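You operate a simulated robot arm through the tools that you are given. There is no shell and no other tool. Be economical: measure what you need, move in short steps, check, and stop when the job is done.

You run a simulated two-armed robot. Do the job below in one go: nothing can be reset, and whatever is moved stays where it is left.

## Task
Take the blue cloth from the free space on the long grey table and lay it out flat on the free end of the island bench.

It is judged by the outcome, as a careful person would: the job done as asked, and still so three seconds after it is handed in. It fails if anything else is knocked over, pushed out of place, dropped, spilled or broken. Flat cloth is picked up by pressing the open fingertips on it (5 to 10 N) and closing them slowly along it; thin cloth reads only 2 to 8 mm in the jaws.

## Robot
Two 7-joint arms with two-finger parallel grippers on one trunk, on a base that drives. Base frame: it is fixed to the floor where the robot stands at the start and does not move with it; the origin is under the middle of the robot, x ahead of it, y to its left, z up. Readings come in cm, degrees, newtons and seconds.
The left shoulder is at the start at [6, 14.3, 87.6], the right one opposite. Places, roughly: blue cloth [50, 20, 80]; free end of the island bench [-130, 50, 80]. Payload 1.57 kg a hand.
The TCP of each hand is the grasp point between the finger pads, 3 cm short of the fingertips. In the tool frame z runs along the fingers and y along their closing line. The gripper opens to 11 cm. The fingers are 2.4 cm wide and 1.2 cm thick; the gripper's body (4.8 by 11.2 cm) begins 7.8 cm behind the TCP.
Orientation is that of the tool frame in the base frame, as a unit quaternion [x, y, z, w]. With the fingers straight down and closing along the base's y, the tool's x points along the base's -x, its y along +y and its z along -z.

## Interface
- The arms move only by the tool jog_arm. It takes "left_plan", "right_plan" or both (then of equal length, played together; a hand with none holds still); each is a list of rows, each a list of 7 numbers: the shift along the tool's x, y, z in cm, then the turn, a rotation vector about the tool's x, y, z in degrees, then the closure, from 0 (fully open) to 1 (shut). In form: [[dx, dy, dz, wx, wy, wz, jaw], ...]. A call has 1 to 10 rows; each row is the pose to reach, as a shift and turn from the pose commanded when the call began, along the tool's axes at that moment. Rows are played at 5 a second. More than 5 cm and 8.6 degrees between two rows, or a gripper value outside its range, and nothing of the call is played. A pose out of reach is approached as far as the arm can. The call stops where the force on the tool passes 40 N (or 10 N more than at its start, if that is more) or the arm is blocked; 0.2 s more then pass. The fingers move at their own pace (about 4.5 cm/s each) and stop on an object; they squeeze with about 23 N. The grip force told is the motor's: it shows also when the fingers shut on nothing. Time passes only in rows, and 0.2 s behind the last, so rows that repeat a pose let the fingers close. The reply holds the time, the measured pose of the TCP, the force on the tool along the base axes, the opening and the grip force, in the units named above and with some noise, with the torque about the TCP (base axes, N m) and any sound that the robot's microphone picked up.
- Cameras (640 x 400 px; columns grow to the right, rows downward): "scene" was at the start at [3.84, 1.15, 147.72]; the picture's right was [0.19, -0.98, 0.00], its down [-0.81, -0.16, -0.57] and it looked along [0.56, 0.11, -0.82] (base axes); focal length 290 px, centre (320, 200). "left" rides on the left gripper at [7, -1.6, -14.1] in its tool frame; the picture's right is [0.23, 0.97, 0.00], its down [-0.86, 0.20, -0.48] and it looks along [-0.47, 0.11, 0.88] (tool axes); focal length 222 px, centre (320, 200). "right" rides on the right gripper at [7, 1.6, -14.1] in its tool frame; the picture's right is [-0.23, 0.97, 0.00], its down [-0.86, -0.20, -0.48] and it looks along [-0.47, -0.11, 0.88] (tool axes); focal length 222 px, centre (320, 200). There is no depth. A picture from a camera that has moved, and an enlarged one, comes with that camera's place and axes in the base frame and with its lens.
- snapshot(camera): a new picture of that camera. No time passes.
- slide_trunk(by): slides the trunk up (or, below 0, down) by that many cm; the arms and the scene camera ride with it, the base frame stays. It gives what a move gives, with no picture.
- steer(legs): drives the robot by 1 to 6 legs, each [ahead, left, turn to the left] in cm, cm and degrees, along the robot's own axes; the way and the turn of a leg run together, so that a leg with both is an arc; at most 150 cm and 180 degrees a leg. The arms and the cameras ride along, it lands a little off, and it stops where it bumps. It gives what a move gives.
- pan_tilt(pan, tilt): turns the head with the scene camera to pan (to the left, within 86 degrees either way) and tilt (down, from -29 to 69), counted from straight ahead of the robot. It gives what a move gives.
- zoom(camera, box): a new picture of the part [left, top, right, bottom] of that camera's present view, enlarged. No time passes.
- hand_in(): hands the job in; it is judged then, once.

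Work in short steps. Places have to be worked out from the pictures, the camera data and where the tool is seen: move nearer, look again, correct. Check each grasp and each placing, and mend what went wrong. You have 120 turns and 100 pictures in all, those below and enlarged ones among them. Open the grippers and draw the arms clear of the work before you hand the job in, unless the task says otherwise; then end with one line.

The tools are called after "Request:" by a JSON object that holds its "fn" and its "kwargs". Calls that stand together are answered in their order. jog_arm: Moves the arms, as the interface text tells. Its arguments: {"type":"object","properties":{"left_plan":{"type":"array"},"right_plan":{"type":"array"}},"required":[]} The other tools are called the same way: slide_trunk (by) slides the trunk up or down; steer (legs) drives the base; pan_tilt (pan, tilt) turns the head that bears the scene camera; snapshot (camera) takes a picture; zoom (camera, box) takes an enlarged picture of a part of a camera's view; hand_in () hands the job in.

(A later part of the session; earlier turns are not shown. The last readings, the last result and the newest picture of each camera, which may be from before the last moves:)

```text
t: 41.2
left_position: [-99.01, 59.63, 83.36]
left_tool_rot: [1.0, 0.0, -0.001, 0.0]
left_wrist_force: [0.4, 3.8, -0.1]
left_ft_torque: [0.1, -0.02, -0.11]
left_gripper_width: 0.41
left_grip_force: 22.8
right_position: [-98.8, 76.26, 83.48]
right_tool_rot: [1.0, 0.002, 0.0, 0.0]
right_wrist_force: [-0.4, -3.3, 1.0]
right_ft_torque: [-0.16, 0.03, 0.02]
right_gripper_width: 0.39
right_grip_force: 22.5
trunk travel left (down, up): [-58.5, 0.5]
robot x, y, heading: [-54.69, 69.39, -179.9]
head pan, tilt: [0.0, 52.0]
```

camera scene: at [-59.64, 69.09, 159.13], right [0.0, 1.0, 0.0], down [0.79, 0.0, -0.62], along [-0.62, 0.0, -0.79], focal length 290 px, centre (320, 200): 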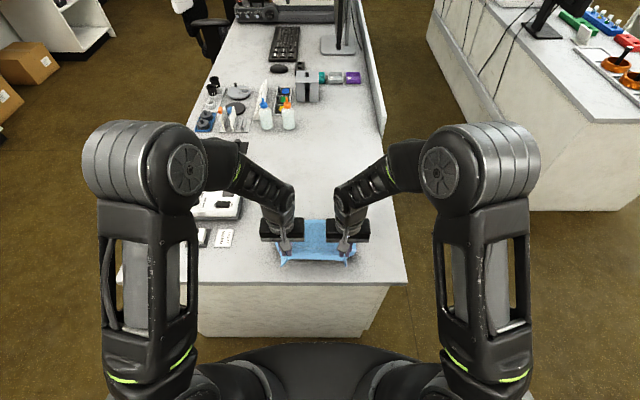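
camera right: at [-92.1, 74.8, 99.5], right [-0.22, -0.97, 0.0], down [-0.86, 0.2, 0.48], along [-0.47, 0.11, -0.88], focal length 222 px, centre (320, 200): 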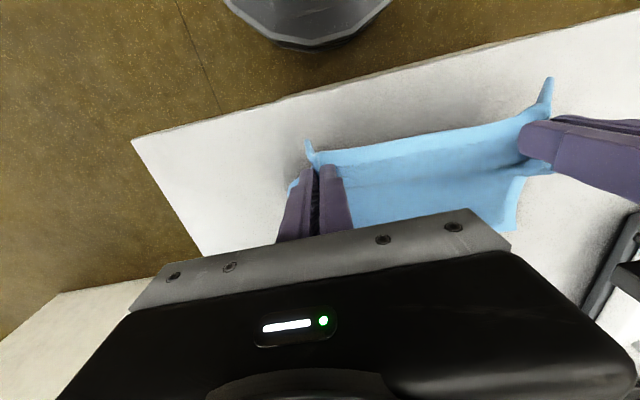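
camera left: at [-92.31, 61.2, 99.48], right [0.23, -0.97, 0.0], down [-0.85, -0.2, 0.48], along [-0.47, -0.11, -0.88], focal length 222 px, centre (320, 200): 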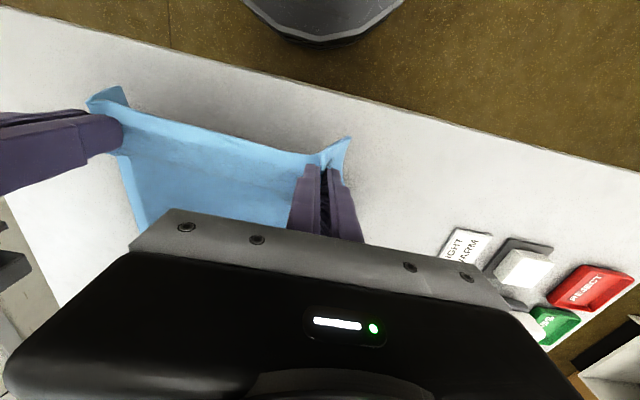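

No contact force yet; a few more millimetres down.

Request:
{"fn": "jog_arm", "kwargs": {"left_plan": [[0, 0, 0.2, 0, 0, 0, 1], [0, 0, 0.4, 0, 0, 0, 1], [0, 0, 0.4, 0, 0, 0, 1]], "right_plan": [[0, 0, 0.2, 0, 0, 0, 1], [0, 0, 0.4, 0, 0, 0, 1], [0, 0, 0.4, 0, 0, 0, 1]]}}

```text
t: 42.0
left_position: [-98.96, 59.65, 82.85]
left_tool_rot: [1.0, 0.001, 0.0, 0.0]
left_wrist_force: [0.6, 3.0, 0.4]
left_ft_torque: [0.11, 0.0, -0.08]
left_gripper_width: 0.41
left_grip_force: 22.5
right_position: [-98.94, 76.24, 83.18]
right_tool_rot: [1.0, 0.002, 0.0, 0.0]
right_wrist_force: [0.6, -3.6, 0.1]
right_ft_torque: [-0.12, 0.0, 0.0]
right_gripper_width: 0.36
right_grip_force: 23.1
trunk travel left (down, up): [-58.5, 0.5]
robot x, y, heading: [-54.87, 69.53, -179.8]
head pan, tilt: [0.0, 52.0]
```

Still none; the island top is lower than the table. Continuing down gently.

Request:
{"fn": "jog_arm", "kwargs": {"left_plan": [[0, 0, 0.3, 0, 0, 0, 1], [0, 0, 0.6, 0, 0, 0, 1], [0, 0, 0.6, 0, 0, 0, 1]], "right_plan": [[0, 0, 0.3, 0, 0, 0, 1], [0, 0, 0.6, 0, 0, 0, 1], [0, 0, 0.8, 0, 0, 0, 1]]}}

Request:
{"fn": "zoom", "kwargs": {"camera": "scene", "box": [220, 190, 420, 315]}}

```text
t: 42.9
left_position: [-98.93, 59.6, 82.4]
left_tool_rot: [1.0, 0.001, 0.0, 0.0]
left_wrist_force: [-0.5, 3.1, 0.8]
left_ft_torque: [0.08, -0.01, -0.11]
left_gripper_width: 0.39
left_grip_force: 22.6
right_position: [-98.75, 76.1, 82.3]
right_tool_rot: [1.0, 0.001, 0.0, 0.001]
right_wrist_force: [0.1, -2.8, 0.3]
right_ft_torque: [-0.09, 0.01, 0.0]
right_gripper_width: 0.36
right_grip_force: 23.5
trunk travel left (down, up): [-58.5, 0.5]
robot x, y, heading: [-54.9, 69.03, -179.8]
head pan, tilt: [0.0, 52.0]
```

```text
3.20 times, centred on (320, 252) of scene
camera zoom: at [-59.59, 69.09, 159.13], right [0.0, 1.0, 0.0], down [0.79, 0.0, -0.62], along [-0.62, 0.0, -0.79], focal length 927 px, centre (320, 32)
```

zoom: 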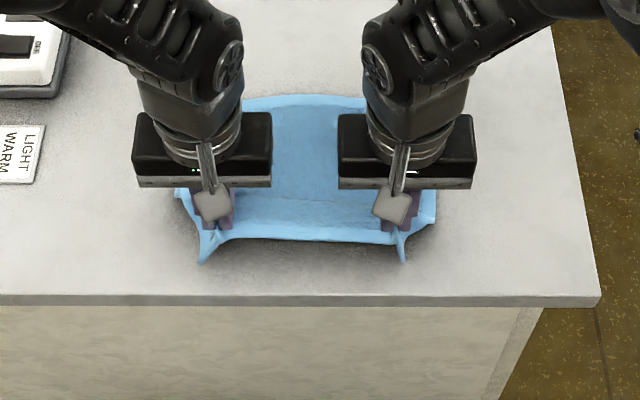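

The shadow shows a gap still. Continuing down in small steps.

Request:
{"fn": "jog_arm", "kwargs": {"left_plan": [[-0.2, 0, 0.4, 0, 0, 0, 1], [-0.4, 0, 0.8, 0, 0, 0, 1], [-0.4, 0, 1, 0, 0, 0, 1], [-0.4, 0, 1, 0, 0, 0, 1]], "right_plan": [[-0.2, 0, 0.4, 0, 0, 0, 1], [-0.4, 0, 0.8, 0, 0, 0, 1], [-0.4, 0, 1, 0, 0, 0, 1], [-0.4, 0, 1, 0, 0, 0, 1]]}}

```text
t: 43.9
left_position: [-99.44, 59.63, 81.38]
left_tool_rot: [1.0, 0.001, -0.001, 0.0]
left_wrist_force: [-0.4, 1.9, -0.5]
left_ft_torque: [0.06, -0.02, -0.12]
left_gripper_width: 0.41
left_grip_force: 22.8
right_position: [-99.29, 76.13, 81.26]
right_tool_rot: [1.0, 0.002, 0.0, 0.0]
right_wrist_force: [-0.3, -1.8, -0.1]
right_ft_torque: [-0.1, -0.03, 0.0]
right_gripper_width: 0.34
right_grip_force: 22.5
trunk travel left (down, up): [-58.5, 0.5]
robot x, y, heading: [-54.64, 69.56, -179.6]
head pan, tilt: [0.0, 52.0]
```

Request:
{"fn": "jog_arm", "kwargs": {"left_plan": [[0, 0, 0.4, 0, 0, 0, 1], [0, 0, 0.8, 0, 0, 0, 1], [0, 0, 1, 0, 0, 0, 1], [0, 0, 1, 0, 0, 0, 1]], "right_plan": [[0, 0, 0.4, 0, 0, 0, 1], [0, 0, 0.8, 0, 0, 0, 1], [0, 0, 1, 0, 0, 0, 1], [0, 0, 1, 0, 0, 0, 1]]}}

Request:
{"fn": "snapshot", "kwargs": {"camera": "left"}}

```text
t: 44.9
left_position: [-99.48, 59.56, 80.37]
left_tool_rot: [1.0, 0.001, -0.001, 0.001]
left_wrist_force: [-0.3, 2.0, 0.9]
left_ft_torque: [0.07, 0.01, -0.09]
left_gripper_width: 0.4
left_grip_force: 22.9
right_position: [-99.3, 76.13, 80.19]
right_tool_rot: [1.0, 0.002, -0.001, -0.001]
right_wrist_force: [-1.3, -2.5, -0.3]
right_ft_torque: [-0.09, -0.01, 0.05]
right_gripper_width: 0.33
right_grip_force: 23.2
trunk travel left (down, up): [-58.5, 0.5]
robot x, y, heading: [-54.66, 69.37, -179.7]
head pan, tilt: [0.0, 52.0]
```

```text
67 pictures are left
camera left: at [-92.47, 61.29, 94.34], right [0.23, -0.97, 0.0], down [-0.85, -0.2, 0.48], along [-0.47, -0.11, -0.88], focal length 222 px, centre (320, 200)
```

left: 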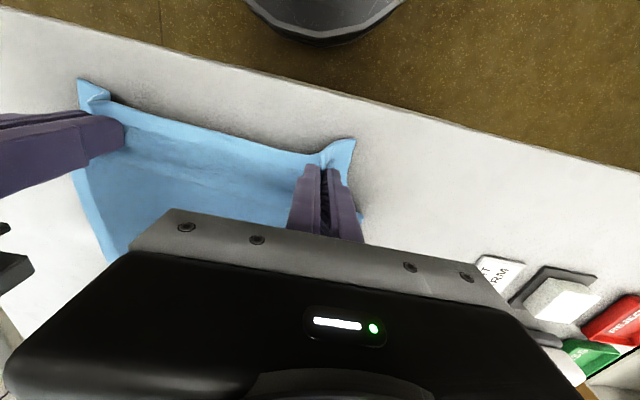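

Request:
{"fn": "jog_arm", "kwargs": {"left_plan": [[0, 0, 0.3, 0, 0, 0, 1], [0, 0, 0.6, 0, 0, 0, 1], [0, 0, 0.9, 0, 0, 0, 1], [0, 0, 0.9, 0, 0, 0, 1]], "right_plan": [[0, 0, 0.3, 0, 0, 0, 1], [0, 0, 0.6, 0, 0, 0, 1], [0, 0, 0.8, 0, 0, 0, 1], [0, 0, 0.8, 0, 0, 0, 1]]}}

```text
t: 45.9
left_position: [-99.37, 59.61, 79.46]
left_tool_rot: [1.0, 0.0, -0.001, 0.0]
left_wrist_force: [0.0, 2.4, 0.7]
left_ft_torque: [0.09, 0.03, -0.1]
left_gripper_width: 0.4
left_grip_force: 22.5
right_position: [-99.37, 76.21, 79.51]
right_tool_rot: [1.0, 0.001, -0.001, 0.0]
right_wrist_force: [-0.7, -2.8, 10.0]
right_ft_torque: [-0.1, 0.1, -0.02]
right_gripper_width: 0.36
right_grip_force: 22.7
trunk travel left (down, up): [-58.5, 0.5]
robot x, y, heading: [-54.76, 69.5, -179.7]
head pan, tilt: [0.0, 52.0]
```

Right fingertips touch (10 N), left nearly. I touch down the left too and open slowly so the fingertips spread the gathers.

Request:
{"fn": "jog_arm", "kwargs": {"left_plan": [[0, 0, 0.15, 0, 0, 0, 1], [0, 0, 0.15, 0, 0, 0, 0.95], [0, 0, 0.1, 0, 0, 0, 0.9], [0, 0, 0.1, 0, 0, 0, 0.85], [0, 0, 0.1, 0, 0, 0, 0.8], [0, 0, 0.1, 0, 0, 0, 0.75], [0, 0, 0.1, 0, 0, 0, 0.7], [0, 0, 0.1, 0, 0, 0, 0.66], [0, 0, 0.1, 0, 0, 0, 0.62], [0, 0, 0.1, 0, 0, 0, 0.62]], "right_plan": [[0, 0, 0, 0, 0, 0, 1], [0, 0, 0, 0, 0, 0, 0.95], [0, 0, 0, 0, 0, 0, 0.9], [0, 0, 0, 0, 0, 0, 0.85], [0, 0, 0, 0, 0, 0, 0.8], [0, 0, 0, 0, 0, 0, 0.75], [0, 0, 0, 0, 0, 0, 0.7], [0, 0, 0, 0, 0, 0, 0.66], [0, 0, 0, 0, 0, 0, 0.62], [0, 0, 0, 0, 0, 0, 0.62]]}}

Request:
{"fn": "snapshot", "kwargs": {"camera": "left"}}

Request:
{"fn": "snapshot", "kwargs": {"camera": "right"}}

```text
t: 48.0
left_position: [-99.46, 59.65, 79.48]
left_tool_rot: [1.0, 0.001, 0.0, 0.0]
left_wrist_force: [0.2, 0.3, 3.3]
left_ft_torque: [0.01, 0.0, -0.01]
left_gripper_width: 3.9
left_grip_force: 0.1
right_position: [-99.28, 76.32, 79.57]
right_tool_rot: [1.0, 0.002, 0.001, 0.0]
right_wrist_force: [-0.2, -1.5, 3.2]
right_ft_torque: [0.05, 0.03, 0.0]
right_gripper_width: 4.02
right_grip_force: 0.1
trunk travel left (down, up): [-58.5, 0.5]
robot x, y, heading: [-54.61, 69.24, -179.7]
head pan, tilt: [0.0, 52.0]
```

```text
66 pictures are left
camera left: at [-92.37, 61.28, 93.41], right [0.23, -0.97, 0.0], down [-0.85, -0.2, 0.48], along [-0.47, -0.11, -0.88], focal length 222 px, centre (320, 200)
```

left: 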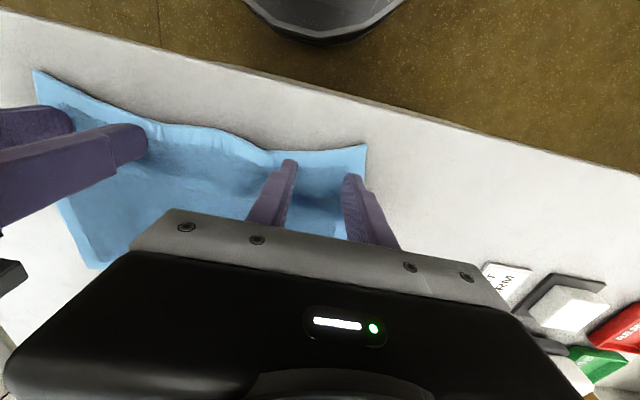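

```text
65 pictures are left
camera right: at [-92.28, 74.81, 93.68], right [-0.22, -0.97, 0.0], down [-0.86, 0.2, 0.48], along [-0.47, 0.11, -0.88], focal length 222 px, centre (320, 200)
```

right: 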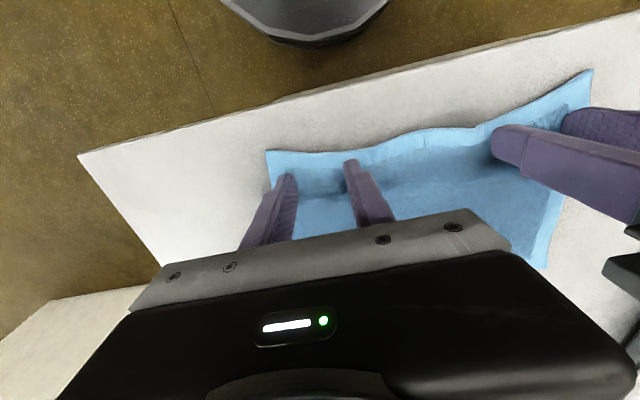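

Gathers opened; only ripples mid-edge remain. With fingertips lightly pressing, I drag the hands outward about 0.8 cm each to stretch it.

Request:
{"fn": "jog_arm", "kwargs": {"left_plan": [[0, 0, 0.06, 0, 0, 0, 0.62], [0, 0.3, 0.06, 0, 0, 0, 0.62], [0, 0.6, 0.06, 0, 0, 0, 0.62], [0, 0.9, 0.06, 0, 0, 0, 0.62], [0, 0.9, 0.06, 0, 0, 0, 0.62]], "right_plan": [[0, 0, 0.06, 0, 0, 0, 0.62], [0, -0.3, 0.06, 0, 0, 0, 0.62], [0, -0.6, 0.06, 0, 0, 0, 0.62], [0, -0.9, 0.06, 0, 0, 0, 0.62], [0, -0.9, 0.06, 0, 0, 0, 0.62]]}}

Request:
{"fn": "snapshot", "kwargs": {"camera": "right"}}

```text
t: 49.2
left_position: [-99.2, 58.75, 79.37]
left_tool_rot: [1.0, 0.001, -0.001, -0.001]
left_wrist_force: [-0.6, 6.1, 8.3]
left_ft_torque: [0.18, -0.03, -0.05]
left_gripper_width: 3.99
left_grip_force: 0.1
right_position: [-99.3, 77.19, 79.46]
right_tool_rot: [1.0, 0.001, 0.0, 0.001]
right_wrist_force: [0.4, -3.8, 2.9]
right_ft_torque: [-0.03, 0.02, 0.01]
right_gripper_width: 4.02
right_grip_force: 0.0
trunk travel left (down, up): [-58.5, 0.5]
robot x, y, heading: [-54.8, 69.32, -179.7]
head pan, tilt: [0.0, 52.0]
```

```text
64 pictures are left
camera right: at [-92.21, 75.71, 93.62], right [-0.22, -0.97, 0.0], down [-0.86, 0.2, 0.48], along [-0.47, 0.11, -0.88], focal length 222 px, centre (320, 200)
```

right: 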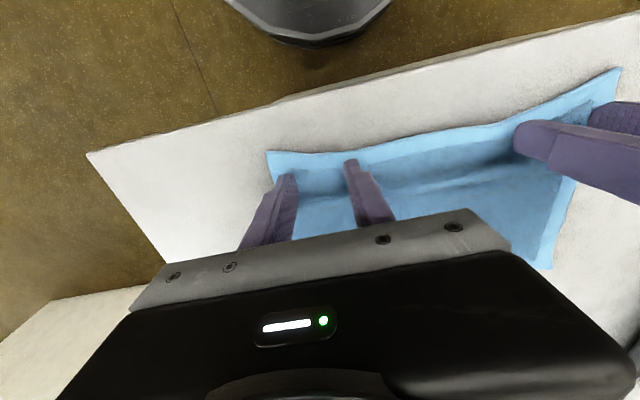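

The edge ripples are gone. I lift straight up and back the hands off to inspect the whole cloth.

Request:
{"fn": "jog_arm", "kwargs": {"left_plan": [[0, 0, -1, 0, 0, 0, 0.62], [0, 0, -3, 0, 0, 0, 0.62], [0, 0, -7, 0, 0, 0, 0.62], [0, 3, -11, 0, 0, 0, 0.62], [0, 7, -14, 0, 0, 0, 0.62], [3, 9, -17, 0, 0, 0, 0.62], [5, 9, -18, 0, 0, 0, 0.62]], "right_plan": [[0, 0, -1, 0, 0, 0, 0.62], [0, 0, -3, 0, 0, 0, 0.62], [0, 0, -7, 0, 0, 0, 0.62], [0, -3, -11, 0, 0, 0, 0.62], [0, -7, -14, 0, 0, 0, 0.62], [3, -9, -17, 0, 0, 0, 0.62], [5, -9, -18, 0, 0, 0, 0.62]]}}

Request:
{"fn": "zoom", "kwargs": {"camera": "scene", "box": [200, 150, 440, 300]}}

Request:
{"fn": "snapshot", "kwargs": {"camera": "left"}}

Request:
{"fn": "snapshot", "kwargs": {"camera": "right"}}

```text
t: 50.9
left_position: [-94.51, 49.78, 97.27]
left_tool_rot: [1.0, 0.001, -0.001, 0.0]
left_wrist_force: [-0.1, -1.0, 0.8]
left_ft_torque: [0.0, -0.01, -0.01]
left_gripper_width: 4.19
left_grip_force: 0.0
right_position: [-94.29, 86.12, 97.47]
right_tool_rot: [1.0, 0.002, 0.0, 0.0]
right_wrist_force: [0.0, 0.4, -0.9]
right_ft_torque: [-0.01, 0.01, 0.02]
right_gripper_width: 4.19
right_grip_force: 0.1
trunk travel left (down, up): [-58.5, 0.5]
robot x, y, heading: [-54.58, 69.4, -179.9]
head pan, tilt: [0.0, 52.0]
```

```text
2.67 times, centred on (320, 225) of scene
camera zoom: at [-59.58, 69.09, 159.12], right [0.0, 1.0, 0.0], down [0.79, 0.0, -0.62], along [-0.62, 0.0, -0.79], focal length 772 px, centre (320, 133)
```

zoom: 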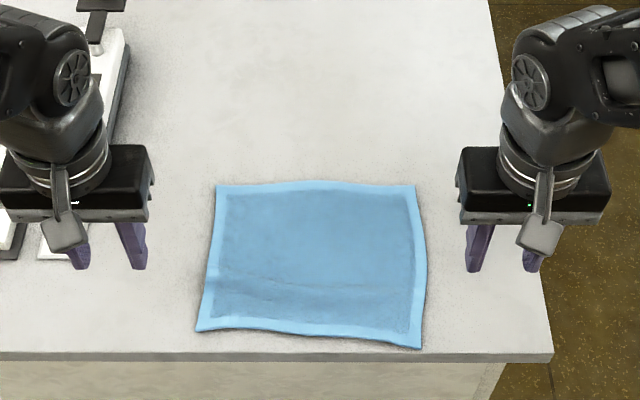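

```text
62 pictures are left
camera left: at [-87.6, 51.3, 111.28], right [0.23, -0.97, 0.0], down [-0.85, -0.2, 0.48], along [-0.47, -0.11, -0.88], focal length 222 px, centre (320, 200)
```

left: 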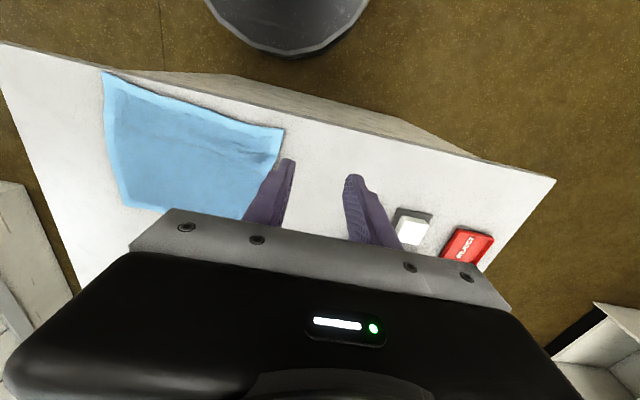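

```text
61 pictures are left
camera right: at [-87.3, 84.67, 111.56], right [-0.22, -0.97, 0.0], down [-0.86, 0.2, 0.48], along [-0.47, 0.11, -0.88], focal length 222 px, centre (320, 200)
```

right: 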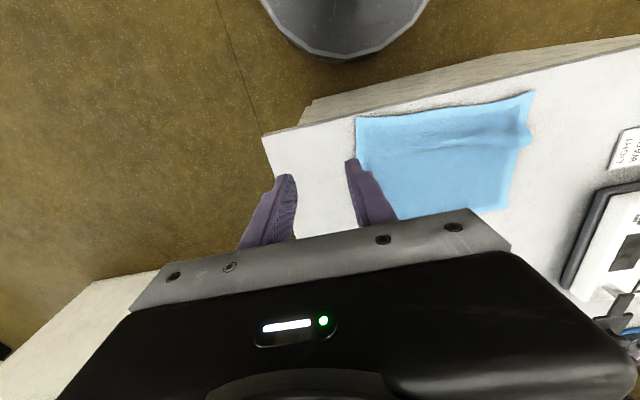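

The cloth lies open and flat with only a slight crease, but the near right corner is under 1 cm from the bench edge. I'll press near the far edge with both hands and draw it away a little to flatten the crease and gain margin.

Request:
{"fn": "jog_arm", "kwargs": {"left_plan": [[-3, -2, 0, 0, 0, 0, 0.62], [-6, -5, 0, 0, 0, 0, 0.62], [-9.5, -8, 0, 0, 0, 0, 0.62], [-13, -10, 1, 0, 0, 0, 0.62], [-16.5, -11.2, 3, 0, 0, 0, 0.62], [-18.6, -11.2, 7, 0, 0, 0, 0.62], [-18.6, -11.2, 11, 0, 0, 0, 0.62], [-18.6, -11.2, 15, 0, 0, 0, 0.62], [-18.6, -11.2, 16.5, 0, 0, 0, 0.62], [-18.6, -11.2, 16.5, 0, 0, 0, 0.62]], "right_plan": [[-3, 2, 0, 0, 0, 0, 0.62], [-6, 4, 0, 0, 0, 0, 0.62], [-9.5, 6, 0, 0, 0, 0, 0.62], [-13, 8, 1, 0, 0, 0, 0.62], [-16.5, 9.1, 3, 0, 0, 0, 0.62], [-18.6, 9.1, 7, 0, 0, 0, 0.62], [-18.6, 9.1, 11, 0, 0, 0, 0.62], [-18.6, 9.1, 15, 0, 0, 0, 0.62], [-18.6, 9.1, 16.5, 0, 0, 0, 0.62], [-18.6, 9.1, 16.7, 0, 0, 0, 0.62]]}}

Request:
{"fn": "zoom", "kwargs": {"camera": "scene", "box": [200, 150, 440, 300]}}

Request:
{"fn": "snapshot", "kwargs": {"camera": "right"}}

```text
t: 53.0
left_position: [-113.13, 60.81, 80.68]
left_tool_rot: [1.0, 0.001, -0.001, 0.0]
left_wrist_force: [0.1, 1.1, -1.0]
left_ft_torque: [0.02, 0.01, -0.01]
left_gripper_width: 4.19
left_grip_force: 0.0
right_position: [-112.9, 76.9, 80.82]
right_tool_rot: [1.0, 0.002, 0.0, 0.0]
right_wrist_force: [0.1, 0.2, 0.1]
right_ft_torque: [-0.01, -0.01, 0.01]
right_gripper_width: 4.2
right_grip_force: 0.1
trunk travel left (down, up): [-58.5, 0.5]
robot x, y, heading: [-55.0, 69.37, -179.7]
head pan, tilt: [0.0, 52.0]
```

```text
2.67 times, centred on (320, 225) of scene
camera zoom: at [-59.61, 69.09, 159.13], right [0.0, 1.0, 0.0], down [0.79, 0.0, -0.62], along [-0.62, 0.0, -0.79], focal length 772 px, centre (320, 133)
```

zoom: 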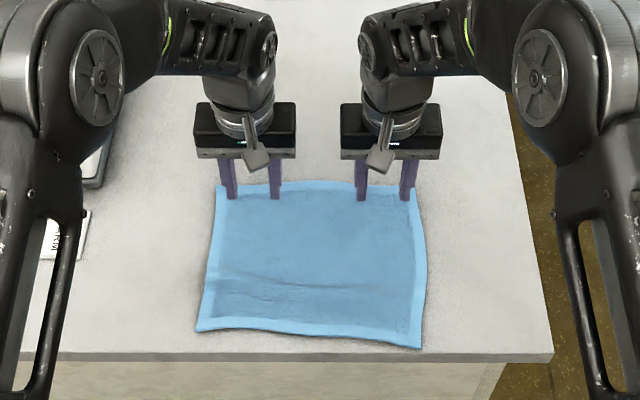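

```text
59 pictures are left
camera right: at [-105.87, 75.55, 94.94], right [-0.22, -0.97, 0.0], down [-0.86, 0.2, 0.48], along [-0.47, 0.11, -0.88], focal length 222 px, centre (320, 200)
```

right: 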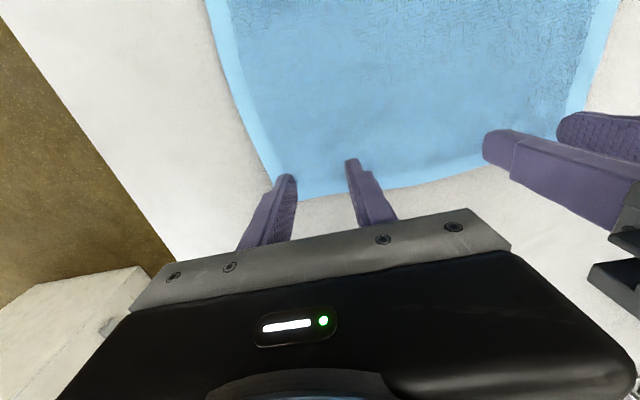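

Just above the far corners. I ease 1 cm toward me and press lightly.

Request:
{"fn": "jog_arm", "kwargs": {"left_plan": [[1, 0.2, 0.3, 0, 0, 0, 0.62], [1, 0.2, 0.8, 0, 0, 0, 0.62], [1, 0.2, 1.15, 0, 0, 0, 0.62], [1, 0.2, 1.25, 0, 0, 0, 0.62], [1, 0.2, 1.25, 0, 0, 0, 0.62]], "right_plan": [[1, 0.5, 0.3, 0, 0, 0, 0.62], [1, 0.5, 0.8, 0, 0, 0, 0.62], [1, 0.5, 1.15, 0, 0, 0, 0.62], [1, 0.5, 1.3, 0, 0, 0, 0.62], [1, 0.5, 1.3, 0, 0, 0, 0.62]]}}

```text
t: 54.2
left_position: [-111.97, 60.59, 79.61]
left_tool_rot: [1.0, 0.001, -0.001, -0.001]
left_wrist_force: [0.2, -0.9, -0.1]
left_ft_torque: [0.0, 0.0, 0.0]
left_gripper_width: 4.17
left_grip_force: 0.1
right_position: [-111.94, 76.55, 79.58]
right_tool_rot: [1.0, 0.001, 0.0, 0.0]
right_wrist_force: [0.7, 0.3, 2.1]
right_ft_torque: [0.03, 0.02, -0.02]
right_gripper_width: 4.19
right_grip_force: 0.0
trunk travel left (down, up): [-58.5, 0.5]
robot x, y, heading: [-54.75, 69.32, -179.8]
head pan, tilt: [0.0, 52.0]
```

Contact is starting. I press a little more and draw slowly away from me by about 2 cm.

Request:
{"fn": "jog_arm", "kwargs": {"left_plan": [[0, 0, 0.2, 0, 0, 0, 0.62], [0, 0, 0.25, 0, 0, 0, 0.62], [-0.3, 0, 0.25, 0, 0, 0, 0.62], [-0.7, 0, 0.25, 0, 0, 0, 0.62], [-1.1, 0, 0.25, 0, 0, 0, 0.62], [-1.5, 0, 0.25, 0, 0, 0, 0.62], [-1.9, 0, 0.25, 0, 0, 0, 0.62], [-2.2, 0, 0.25, 0, 0, 0, 0.62], [-2.2, 0, 0.25, 0, 0, 0, 0.62]], "right_plan": [[0, 0, 0.08, 0, 0, 0, 0.62], [0, 0, 0.12, 0, 0, 0, 0.62], [-0.3, 0, 0.12, 0, 0, 0, 0.62], [-0.7, 0, 0.12, 0, 0, 0, 0.62], [-1.1, 0, 0.12, 0, 0, 0, 0.62], [-1.5, 0, 0.12, 0, 0, 0, 0.62], [-1.9, 0, 0.12, 0, 0, 0, 0.62], [-2.2, 0, 0.12, 0, 0, 0, 0.62], [-2.2, 0, 0.12, 0, 0, 0, 0.62]]}}

Request:
{"fn": "zoom", "kwargs": {"camera": "scene", "box": [200, 150, 440, 300]}}

```text
t: 56.2
left_position: [-114.18, 60.72, 79.37]
left_tool_rot: [1.0, 0.001, -0.001, 0.0]
left_wrist_force: [1.3, 1.4, 4.0]
left_ft_torque: [0.02, -0.03, 0.0]
left_gripper_width: 4.19
left_grip_force: 0.2
right_position: [-113.92, 76.47, 79.38]
right_tool_rot: [1.0, 0.002, 0.0, 0.001]
right_wrist_force: [2.1, 0.0, 7.5]
right_ft_torque: [0.04, -0.07, -0.02]
right_gripper_width: 4.22
right_grip_force: 0.0
trunk travel left (down, up): [-58.5, 0.5]
robot x, y, heading: [-54.95, 69.03, -179.7]
head pan, tilt: [0.0, 52.0]
```

```text
2.67 times, centred on (320, 225) of scene
camera zoom: at [-59.45, 69.09, 159.14], right [0.0, 1.0, 0.0], down [0.79, 0.0, -0.62], along [-0.62, 0.0, -0.79], focal length 772 px, centre (320, 133)
```

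zoom: 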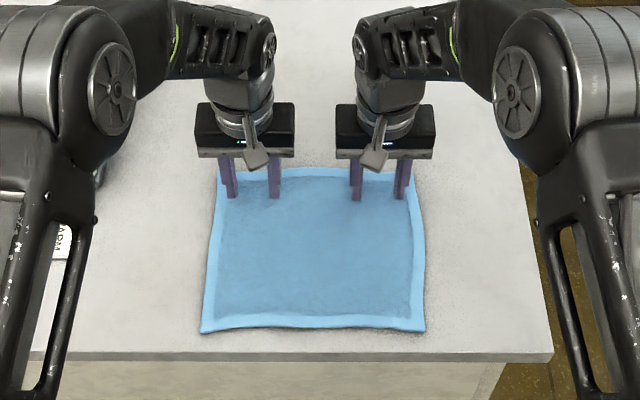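

The crease is gone and the near edge is now well inside the bench edge. I lift straight up, open the grippers and draw back.

Request:
{"fn": "jog_arm", "kwargs": {"left_plan": [[0, 0, -0.5, 0, 0, 0, 0.62], [0, 0, -2, 0, 0, 0, 0.62], [0, 0, -5, 0, 0, 0, 0.62], [0, 0, -9, 0, 0, 0, 0.5], [2, 1, -13, 0, 0, 0, 0.3], [6, 2, -16, 0, 0, 0, 0], [10, 2, -18, 0, 0, 0, 0], [14, 2, -20, 0, 0, 0, 0]], "right_plan": [[0, 0, -0.5, 0, 0, 0, 0.62], [0, 0, -2, 0, 0, 0, 0.62], [0, 0, -5, 0, 0, 0, 0.62], [0, 0, -9, 0, 0, 0, 0.5], [2, -1, -13, 0, 0, 0, 0.3], [6, -2, -16, 0, 0, 0, 0], [10, -2, -18, 0, 0, 0, 0], [14, -2, -20, 0, 0, 0, 0]]}}

Request:
{"fn": "steer", "kwargs": {"legs": [[-25, 0, 0]]}}

Request:
{"fn": "pan_tilt", "kwargs": {"pan": 0, "tilt": 40}}

Request:
{"fn": "snapshot", "kwargs": {"camera": "scene"}}

Request:
{"fn": "snapshot", "kwargs": {"camera": "left"}}

```text
refused: row 6 steps farther than a row can; nothing moved
```

```text
t: 58.1
left_position: [-89.28, 60.56, 79.41]
left_tool_rot: [1.0, 0.003, -0.002, -0.001]
left_wrist_force: [0.7, -0.1, -0.5]
left_ft_torque: [-0.02, 0.0, -0.03]
left_gripper_width: 4.18
left_grip_force: 0.0
right_position: [-89.2, 76.44, 79.26]
right_tool_rot: [1.0, 0.004, 0.001, 0.0]
right_wrist_force: [-0.5, -0.3, -0.2]
right_ft_torque: [0.01, 0.03, 0.0]
right_gripper_width: 4.2
right_grip_force: 0.1
trunk travel left (down, up): [-58.5, 0.5]
robot x, y, heading: [-30.01, 69.44, -179.5]
head pan, tilt: [0.0, 52.0]
```

```text
t: 58.8
left_position: [-89.3, 60.55, 79.3]
left_tool_rot: [1.0, 0.003, -0.001, 0.0]
left_wrist_force: [0.0, 0.4, 0.7]
left_ft_torque: [0.02, -0.02, -0.02]
left_gripper_width: 4.16
left_grip_force: 0.1
right_position: [-89.23, 76.33, 79.05]
right_tool_rot: [1.0, 0.003, 0.0, 0.001]
right_wrist_force: [0.4, -0.5, 0.6]
right_ft_torque: [-0.02, 0.01, 0.01]
right_gripper_width: 4.16
right_grip_force: 0.1
trunk travel left (down, up): [-58.5, 0.5]
robot x, y, heading: [-30.13, 69.44, -179.7]
head pan, tilt: [0.0, 40.0]
```

```text
57 pictures are left
camera scene: at [-35.68, 69.19, 160.8], right [-0.01, 1.0, 0.0], down [0.64, 0.0, -0.77], along [-0.77, -0.01, -0.64], focal length 290 px, centre (320, 200)
```

scene: 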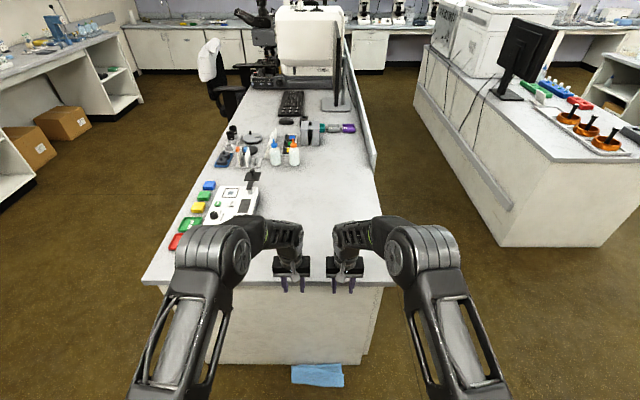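

```text
56 pictures are left
camera left: at [-82.33, 62.24, 93.33], right [0.23, -0.97, 0.0], down [-0.85, -0.2, 0.48], along [-0.47, -0.11, -0.88], focal length 222 px, centre (320, 200)
```

left: 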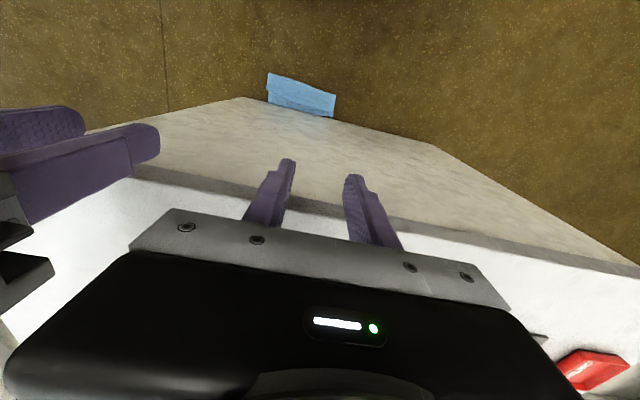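

My batched drive went ahead after the arm move was refused, and the fingertips dragged the cloth off the bench onto the floor at its foot. I'll clear the hands upward and locate it for a recovery pick-up — one step at a time now.

Request:
{"fn": "jog_arm", "kwargs": {"left_plan": [[0, 0, -2, 0, 0, 0, 0.5], [0, 2, -5, 0, 0, 0, 0.5], [0, 4, -8, 0, 0, 0, 0.5], [0, 6, -11, 0, 0, 0, 0.5], [0, 8, -14, 0, 0, 0, 0.5]], "right_plan": [[0, 0, -2, 0, 0, 0, 0.5], [0, -2, -5, 0, 0, 0, 0.5], [0, -4, -8, 0, 0, 0, 0.5], [0, -6, -11, 0, 0, 0, 0.5], [0, -8, -14, 0, 0, 0, 0.5]]}}

Request:
{"fn": "pan_tilt", "kwargs": {"pan": 0, "tilt": 62}}

Request:
{"fn": "snapshot", "kwargs": {"camera": "scene"}}

```text
t: 60.0
left_position: [-89.19, 52.4, 93.44]
left_tool_rot: [1.0, 0.003, -0.001, 0.0]
left_wrist_force: [0.5, -0.1, 0.3]
left_ft_torque: [0.02, -0.01, 0.0]
left_gripper_width: 5.5
left_grip_force: 0.0
right_position: [-89.3, 84.53, 93.31]
right_tool_rot: [1.0, 0.003, 0.001, 0.0]
right_wrist_force: [-0.3, -0.2, -0.6]
right_ft_torque: [0.02, -0.01, -0.04]
right_gripper_width: 5.5
right_grip_force: 0.0
trunk travel left (down, up): [-58.5, 0.5]
robot x, y, heading: [-29.92, 69.02, -179.5]
head pan, tilt: [0.0, 40.0]
```

```text
t: 60.9
left_position: [-89.21, 52.46, 93.31]
left_tool_rot: [1.0, 0.004, 0.0, 0.0]
left_wrist_force: [-0.6, -0.4, 0.4]
left_ft_torque: [0.0, -0.03, 0.0]
left_gripper_width: 5.5
left_grip_force: 0.1
right_position: [-89.31, 84.49, 93.3]
right_tool_rot: [1.0, 0.003, 0.001, 0.001]
right_wrist_force: [-0.1, 0.3, 0.3]
right_ft_torque: [-0.03, 0.0, 0.02]
right_gripper_width: 5.53
right_grip_force: 0.0
trunk travel left (down, up): [-58.5, 0.5]
robot x, y, heading: [-30.16, 69.63, -179.5]
head pan, tilt: [0.0, 62.0]
```

```text
55 pictures are left
camera scene: at [-33.61, 69.21, 157.91], right [-0.01, 1.0, 0.0], down [0.88, 0.01, -0.47], along [-0.47, 0.0, -0.88], focal length 290 px, centre (320, 200)
```

scene: 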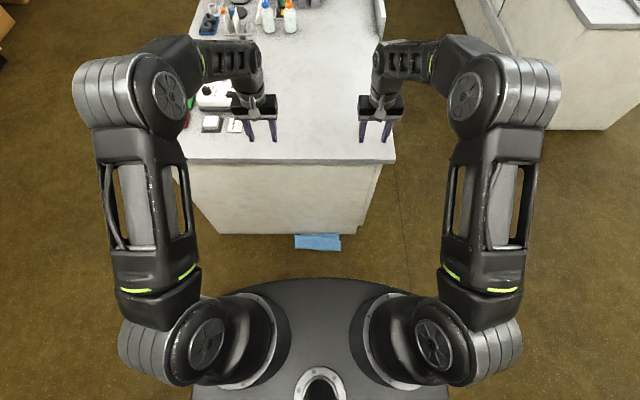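

Request:
{"fn": "zoom", "kwargs": {"camera": "scene", "box": [270, 210, 370, 272]}}

```text
6.40 times, centred on (320, 241) of scene
camera zoom: at [-33.61, 69.21, 157.91], right [-0.01, 1.0, 0.0], down [0.88, 0.01, -0.47], along [-0.47, 0.0, -0.88], focal length 1853 px, centre (320, -62)
```

zoom: 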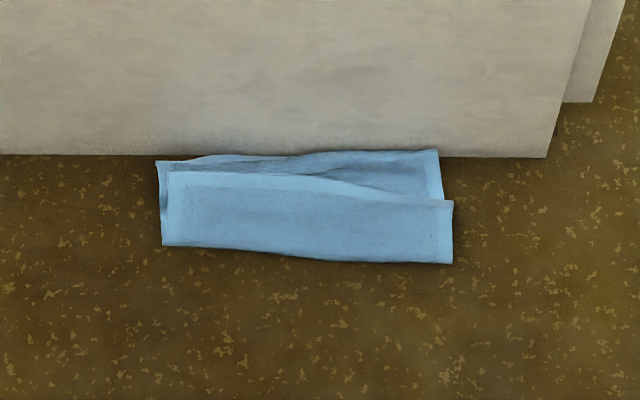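

The cloth lies at the bench's foot folded in two, with the upper layer's hem on top running from about [-93, 56] to [-91, 81]. I retract the hands toward me and line them up in y before lowering the trunk.

Request:
{"fn": "jog_arm", "kwargs": {"left_plan": [[3, -1, 0, 0, 0, 0, 0.64], [6, -2.5, 0, 0, 0, 0, 0.64], [9, -4, 0, 0, 0, 0, 0.64], [12, -5.5, 0, 0, 0, 0, 0.64], [14, -6.6, 0, 0, 0, 0, 0.64]], "right_plan": [[3, 1, 0, 0, 0, 0, 0.64], [6, 2.5, 0, 0, 0, 0, 0.64], [9, 4, 0, 0, 0, 0, 0.64], [12, 5.5, 0, 0, 0, 0, 0.64], [14, 6.8, 0, 0, 0, 0, 0.64]]}}

```text
t: 62.1
left_position: [-75.32, 59.13, 93.21]
left_tool_rot: [1.0, 0.003, -0.001, -0.001]
left_wrist_force: [-0.7, -0.7, 0.6]
left_ft_torque: [0.03, 0.0, -0.02]
left_gripper_width: 3.96
left_grip_force: 0.1
right_position: [-75.19, 77.93, 93.32]
right_tool_rot: [1.0, 0.004, 0.0, 0.0]
right_wrist_force: [-0.1, 0.5, -0.5]
right_ft_torque: [0.0, 0.03, -0.03]
right_gripper_width: 3.97
right_grip_force: 0.1
trunk travel left (down, up): [-58.5, 0.5]
robot x, y, heading: [-29.79, 69.55, -179.5]
head pan, tilt: [0.0, 62.0]
```

Now lower the trunk, hands clear in front of the bench.

Request:
{"fn": "slide_trunk", "kwargs": {"by": -50}}

Request:
{"fn": "snapshot", "kwargs": {"camera": "scene"}}

Request:
{"fn": "snapshot", "kwargs": {"camera": "left"}}

```text
refused: -50 is not a number from -40 to 40
```

```text
53 pictures are left
camera scene: at [-33.53, 69.19, 157.91], right [-0.01, 1.0, 0.0], down [0.88, 0.01, -0.47], along [-0.47, 0.0, -0.88], focal length 290 px, centre (320, 200)
```

scene: 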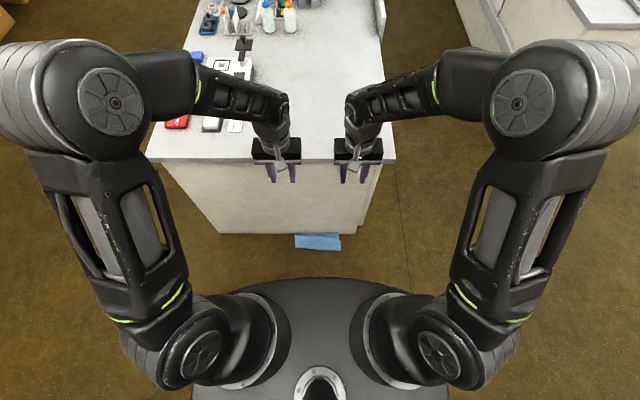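

```text
52 pictures are left
camera left: at [-68.31, 60.84, 107.27], right [0.23, -0.97, 0.0], down [-0.85, -0.2, 0.48], along [-0.47, -0.11, -0.88], focal length 222 px, centre (320, 200)
```

left: 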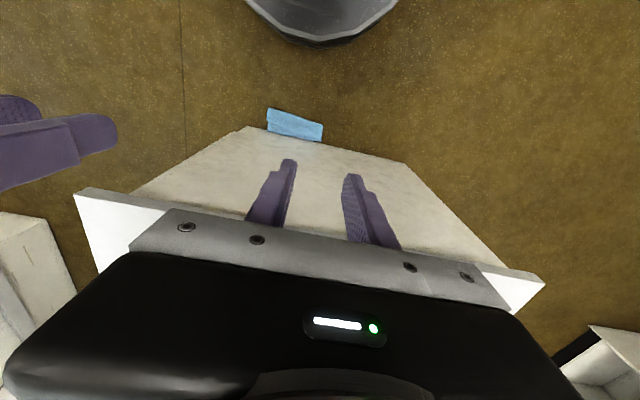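

Limit is 40 per slide. The arms are all in front of the bench edge; lowering by 40.

Request:
{"fn": "slide_trunk", "kwargs": {"by": -40}}

Request:
{"fn": "snapshot", "kwargs": {"camera": "scene"}}

```text
t: 65.9
left_position: [-75.33, 59.22, 53.18]
left_tool_rot: [1.0, 0.003, 0.0, -0.001]
left_wrist_force: [-0.8, -1.2, -0.3]
left_ft_torque: [0.05, -0.02, -0.01]
left_gripper_width: 3.98
left_grip_force: 0.1
right_position: [-75.26, 78.05, 53.3]
right_tool_rot: [1.0, 0.004, 0.0, 0.0]
right_wrist_force: [0.1, -0.1, -0.1]
right_ft_torque: [0.0, 0.01, 0.0]
right_gripper_width: 3.95
right_grip_force: 0.1
trunk travel left (down, up): [-18.5, 40.5]
robot x, y, heading: [-30.14, 69.27, -179.9]
head pan, tilt: [0.0, 62.0]
```

```text
51 pictures are left
camera scene: at [-33.6, 69.21, 117.91], right [-0.01, 1.0, 0.0], down [0.88, 0.01, -0.47], along [-0.47, 0.0, -0.88], focal length 290 px, centre (320, 200)
```

scene: 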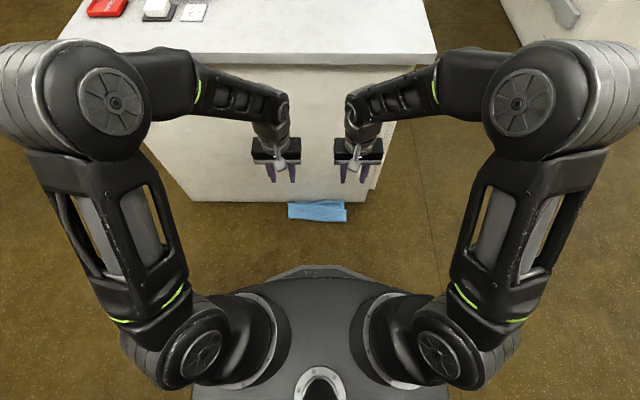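

Clear. Lower the remaining 18 and look from the hand cameras.

Request:
{"fn": "slide_trunk", "kwargs": {"by": -18}}

Request:
{"fn": "snapshot", "kwargs": {"camera": "left"}}

Request:
{"fn": "snapshot", "kwargs": {"camera": "right"}}

Request:
{"fn": "zoom", "kwargs": {"camera": "scene", "box": [240, 110, 400, 210]}}

```text
t: 67.9
left_position: [-75.36, 59.3, 35.19]
left_tool_rot: [1.0, 0.003, -0.001, 0.0]
left_wrist_force: [-0.1, 0.1, 0.3]
left_ft_torque: [0.01, -0.02, 0.01]
left_gripper_width: 3.96
left_grip_force: 0.1
right_position: [-75.2, 77.95, 35.35]
right_tool_rot: [1.0, 0.004, -0.001, 0.0]
right_wrist_force: [-0.1, 0.3, 0.1]
right_ft_torque: [0.0, -0.06, -0.02]
right_gripper_width: 3.94
right_grip_force: 0.0
trunk travel left (down, up): [-0.5, 58.5]
robot x, y, heading: [-29.78, 69.53, -179.6]
head pan, tilt: [0.0, 62.0]
```

```text
50 pictures are left
camera left: at [-68.39, 60.83, 49.25], right [0.23, -0.97, 0.0], down [-0.85, -0.2, 0.48], along [-0.47, -0.11, -0.88], focal length 222 px, centre (320, 200)
```

left: 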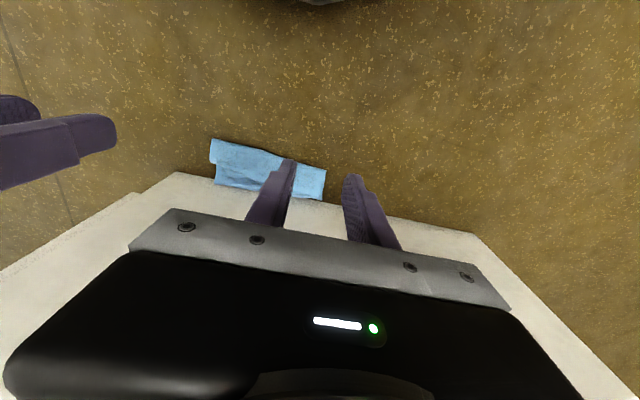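

```text
49 pictures are left
camera right: at [-68.24, 76.56, 49.4], right [-0.22, -0.98, 0.0], down [-0.86, 0.19, 0.48], along [-0.47, 0.11, -0.88], focal length 222 px, centre (320, 200)
```

right: 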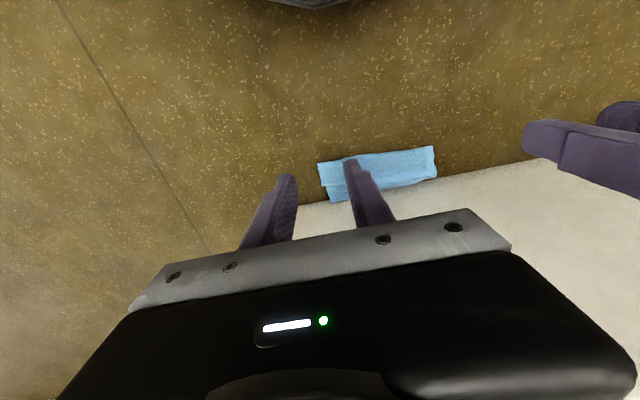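

```text
4.00 times, centred on (320, 160) of scene
camera zoom: at [-33.6, 69.21, 99.91], right [-0.01, 1.0, 0.0], down [0.88, 0.01, -0.47], along [-0.47, 0.0, -0.88], focal length 1158 px, centre (320, 360)
```

zoom: 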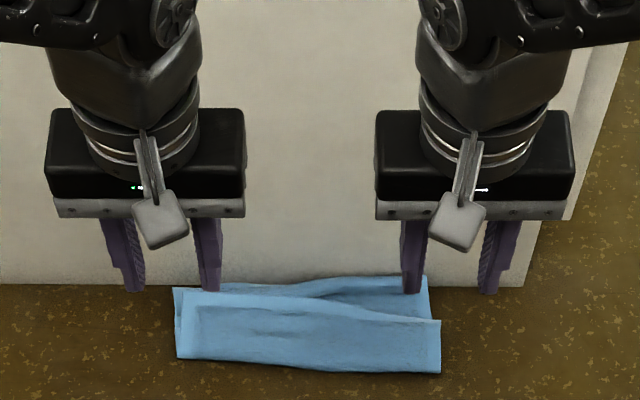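

Hem corners: about [-94, 55] and [-91, 81]; bench foot at x≈-95. I tilt both hands 20° so the fingertips lead toward the bench while the wrists stay back.

Request:
{"fn": "jog_arm", "kwargs": {"left_plan": [[0, 0, 1, 0, -7, 0, 0.64], [0, 0, 3, 0, -14, 0, 0.64], [0, 0.5, 5, 0, -20, 0, 0.64], [0, 0.5, 9, 0, -20, 0, 0.64], [0, 0.5, 13, 0, -20, 0, 0.64]], "right_plan": [[0, 0, 1, 0, -7, 0, 0.64], [0, 0, 3, 0, -14, 0, 0.64], [0, 0.2, 5, 0, -20, 0, 0.64], [0, 0.2, 9, 0, -20, 0, 0.64], [0, 0.2, 13, 0, -20, 0, 0.64]]}}

```text
t: 69.1
left_position: [-75.27, 58.73, 22.36]
left_tool_rot: [0.985, 0.002, -0.174, 0.001]
left_wrist_force: [0.1, 0.4, -0.1]
left_ft_torque: [0.0, 0.0, -0.01]
left_gripper_width: 3.95
left_grip_force: 0.0
right_position: [-75.14, 77.82, 22.38]
right_tool_rot: [0.985, 0.003, -0.174, 0.001]
right_wrist_force: [-0.1, -0.4, 0.9]
right_ft_torque: [0.02, 0.01, -0.03]
right_gripper_width: 3.96
right_grip_force: 0.0
trunk travel left (down, up): [-0.5, 58.5]
robot x, y, heading: [-29.82, 69.4, -179.6]
head pan, tilt: [0.0, 62.0]
```

Tilt is right (fingers pointing toward -x and down). Drive 12 cm forward.

Request:
{"fn": "steer", "kwargs": {"legs": [[12, 0, 0]]}}

Request:
{"fn": "snapshot", "kwargs": {"camera": "left"}}

Request:
{"fn": "snapshot", "kwargs": {"camera": "right"}}

Request:
{"fn": "zoom", "kwargs": {"camera": "scene", "box": [240, 110, 400, 210]}}

```text
t: 70.3
left_position: [-86.92, 58.67, 22.25]
left_tool_rot: [0.984, 0.003, -0.175, -0.001]
left_wrist_force: [0.2, 0.5, 0.7]
left_ft_torque: [-0.04, 0.03, 0.02]
left_gripper_width: 3.96
left_grip_force: 0.1
right_position: [-86.97, 77.73, 22.33]
right_tool_rot: [0.985, 0.003, -0.173, 0.001]
right_wrist_force: [-0.8, 0.1, -0.1]
right_ft_torque: [0.05, 0.03, -0.01]
right_gripper_width: 3.95
right_grip_force: 0.1
trunk travel left (down, up): [-0.5, 58.5]
robot x, y, heading: [-41.47, 69.56, -179.5]
head pan, tilt: [0.0, 62.0]
```

```text
47 pictures are left
camera left: at [-75.68, 60.29, 33.1], right [0.22, -0.97, -0.08], down [-0.64, -0.2, 0.74], along [-0.74, -0.11, -0.67], focal length 222 px, centre (320, 200)
```

left: 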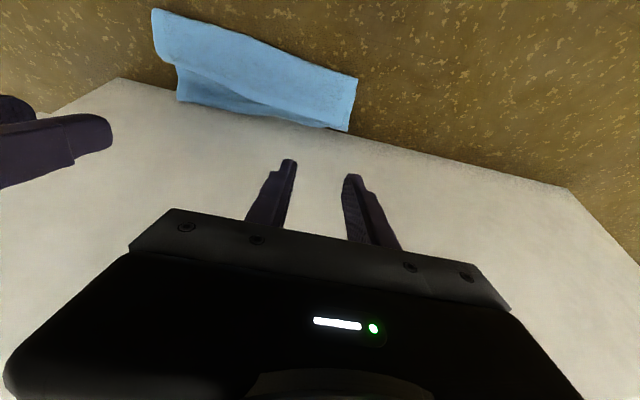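

```text
46 pictures are left
camera right: at [-75.6, 76.3, 33.26], right [-0.21, -0.98, 0.08], down [-0.64, 0.19, 0.74], along [-0.74, 0.1, -0.67], focal length 222 px, centre (320, 200)
```

right: 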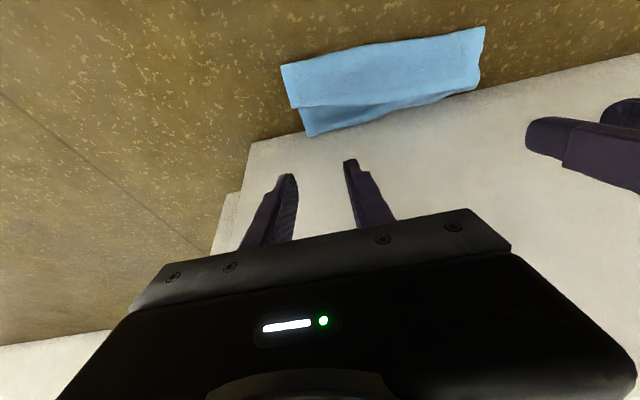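

```text
4.00 times, centred on (320, 160) of scene
camera zoom: at [-45.39, 69.12, 99.91], right [-0.01, 1.0, 0.0], down [0.88, 0.01, -0.47], along [-0.47, 0.0, -0.88], focal length 1158 px, centre (320, 360)
```

zoom: 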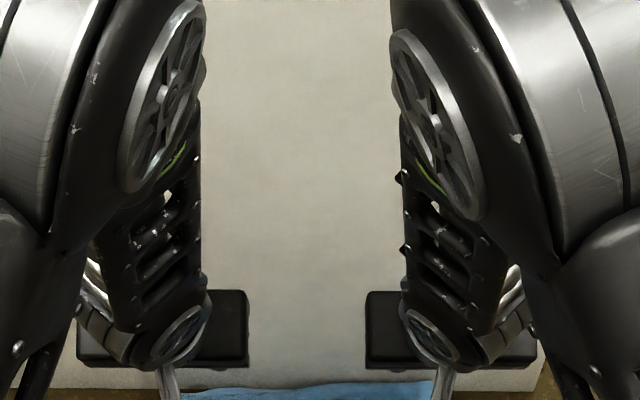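

Both views agree on the hem. I lower the hands to about 2 cm above the floor over the hem, in steps.

Request:
{"fn": "jog_arm", "kwargs": {"left_plan": [[0.2, 0.1, 3, 0, 0, 0, 0.64], [0.4, 0.2, 6, 0, 0, 0, 0.64], [0.6, 0.3, 9, 0, 0, 0, 0.64], [0.8, 0.3, 12, 0, 0, 0, 0.64], [1, 0.3, 15, 0, 0, 0, 0.64], [1.14, 0.3, 17, 0, 0, 0, 0.64], [1.14, 0.3, 17, 0, 0, 0, 0.64]], "right_plan": [[0.7, 0.1, 3, 0, 0, 0, 0.64], [1.4, 0.2, 6, 0, 0, 0, 0.64], [2.1, 0.3, 9, 0, 0, 0, 0.64], [2.8, 0.4, 12, 0, 0, 0, 0.64], [3.5, 0.4, 14.5, 0, 0, 0, 0.64], [3.9, 0.4, 16, 0, 0, 0, 0.64], [3.9, 0.4, 16, 0, 0, 0, 0.64]]}}

Request:
{"fn": "snapshot", "kwargs": {"camera": "left"}}

Request:
{"fn": "snapshot", "kwargs": {"camera": "right"}}

```text
t: 71.9
left_position: [-91.92, 58.36, 6.04]
left_tool_rot: [0.985, 0.003, -0.175, -0.001]
left_wrist_force: [0.1, 0.6, 0.0]
left_ft_torque: [-0.05, -0.04, -0.04]
left_gripper_width: 3.94
left_grip_force: 0.0
right_position: [-88.71, 77.19, 6.08]
right_tool_rot: [0.985, 0.004, -0.174, 0.001]
right_wrist_force: [-0.6, 0.0, -0.1]
right_ft_torque: [0.0, -0.01, -0.01]
right_gripper_width: 3.98
right_grip_force: 0.1
trunk travel left (down, up): [-0.5, 58.5]
robot x, y, heading: [-41.79, 69.36, -179.9]
head pan, tilt: [0.0, 62.0]
```

```text
44 pictures are left
camera left: at [-80.46, 59.99, 16.79], right [0.22, -0.97, -0.08], down [-0.64, -0.2, 0.74], along [-0.74, -0.11, -0.67], focal length 222 px, centre (320, 200)
```

left: 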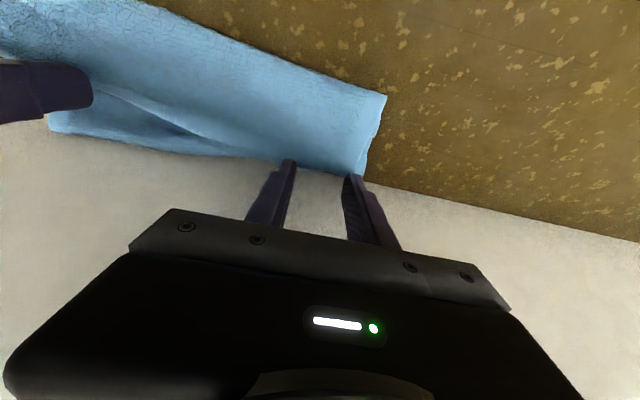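

```text
43 pictures are left
camera right: at [-77.2, 75.82, 16.88], right [-0.21, -0.98, 0.08], down [-0.64, 0.19, 0.74], along [-0.74, 0.1, -0.67], focal length 222 px, centre (320, 200)
```

right: 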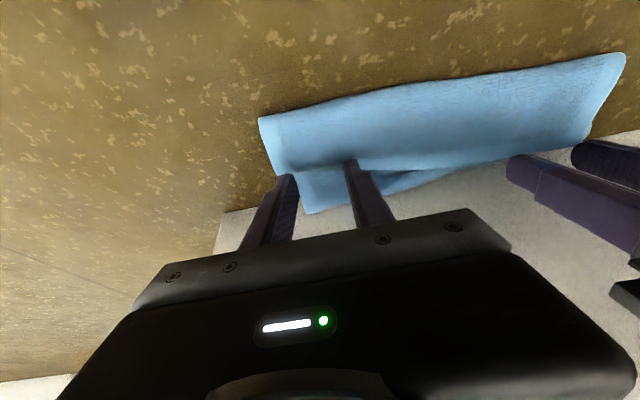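

Projected contact points fall ~2 cm inside the upper layer's hem on both sides. Lower vertically to near contact.

Request:
{"fn": "jog_arm", "kwargs": {"left_plan": [[0.34, 0, 0.94, 0, 0, 0, 0.64], [0.68, 0, 1.88, 0, 0, 0, 0.64], [0.75, 0, 2.07, 0, 0, 0, 0.64], [0.75, 0, 2.07, 0, 0, 0, 0.64]], "right_plan": [[0.34, 0, 0.94, 0, 0, 0, 0.64], [0.68, 0, 1.88, 0, 0, 0, 0.64], [0.75, 0, 2.07, 0, 0, 0, 0.64], [0.75, 0, 2.07, 0, 0, 0, 0.64]]}}

Request:
{"fn": "zoom", "kwargs": {"camera": "left", "box": [160, 60, 480, 260]}}

Request:
{"fn": "zoom", "kwargs": {"camera": "right", "box": [160, 60, 480, 260]}}

```text
t: 72.9
left_position: [-91.87, 58.2, 3.99]
left_tool_rot: [0.984, 0.003, -0.176, 0.001]
left_wrist_force: [10.0, -4.3, 37.5]
left_ft_torque: [-0.21, -0.29, -0.04]
left_gripper_width: 3.8
left_grip_force: 0.1
right_position: [-88.66, 77.22, 4.09]
right_tool_rot: [0.984, 0.003, -0.176, 0.002]
right_wrist_force: [-0.8, 0.0, 4.0]
right_ft_torque: [0.03, 0.03, 0.03]
right_gripper_width: 3.92
right_grip_force: 0.1
trunk travel left (down, up): [-0.5, 58.5]
robot x, y, heading: [-41.6, 69.33, -179.4]
head pan, tilt: [0.0, 62.0]
```

```text
2.00 times, centred on (320, 160) of left
camera zoom: at [-80.52, 59.99, 14.72], right [0.22, -0.97, -0.08], down [-0.63, -0.2, 0.75], along [-0.74, -0.11, -0.66], focal length 444 px, centre (320, 280)
```

zoom: 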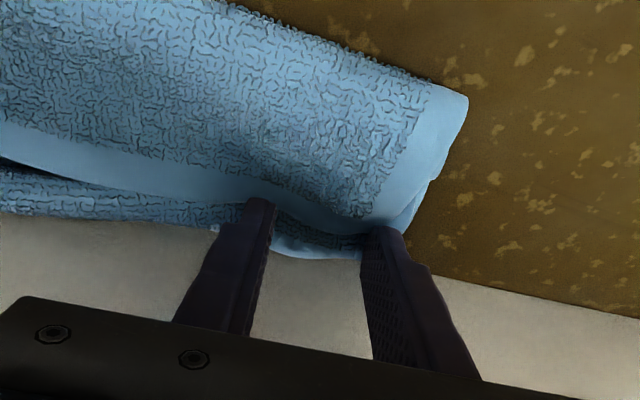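

```text
2.00 times, centred on (320, 160) of right
camera zoom: at [-77.32, 75.84, 14.87], right [-0.21, -0.98, 0.08], down [-0.64, 0.2, 0.74], along [-0.74, 0.1, -0.66], focal length 444 px, centre (320, 280)
```

zoom: 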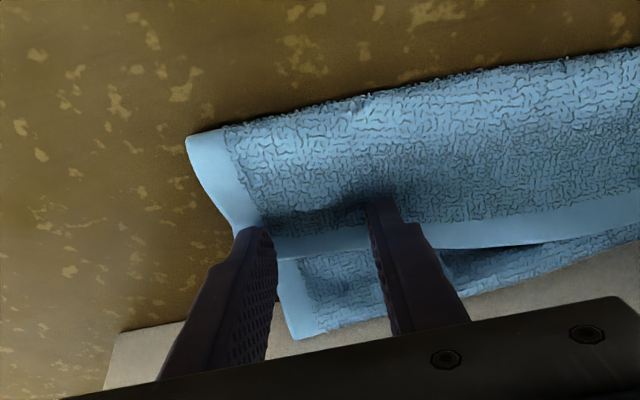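

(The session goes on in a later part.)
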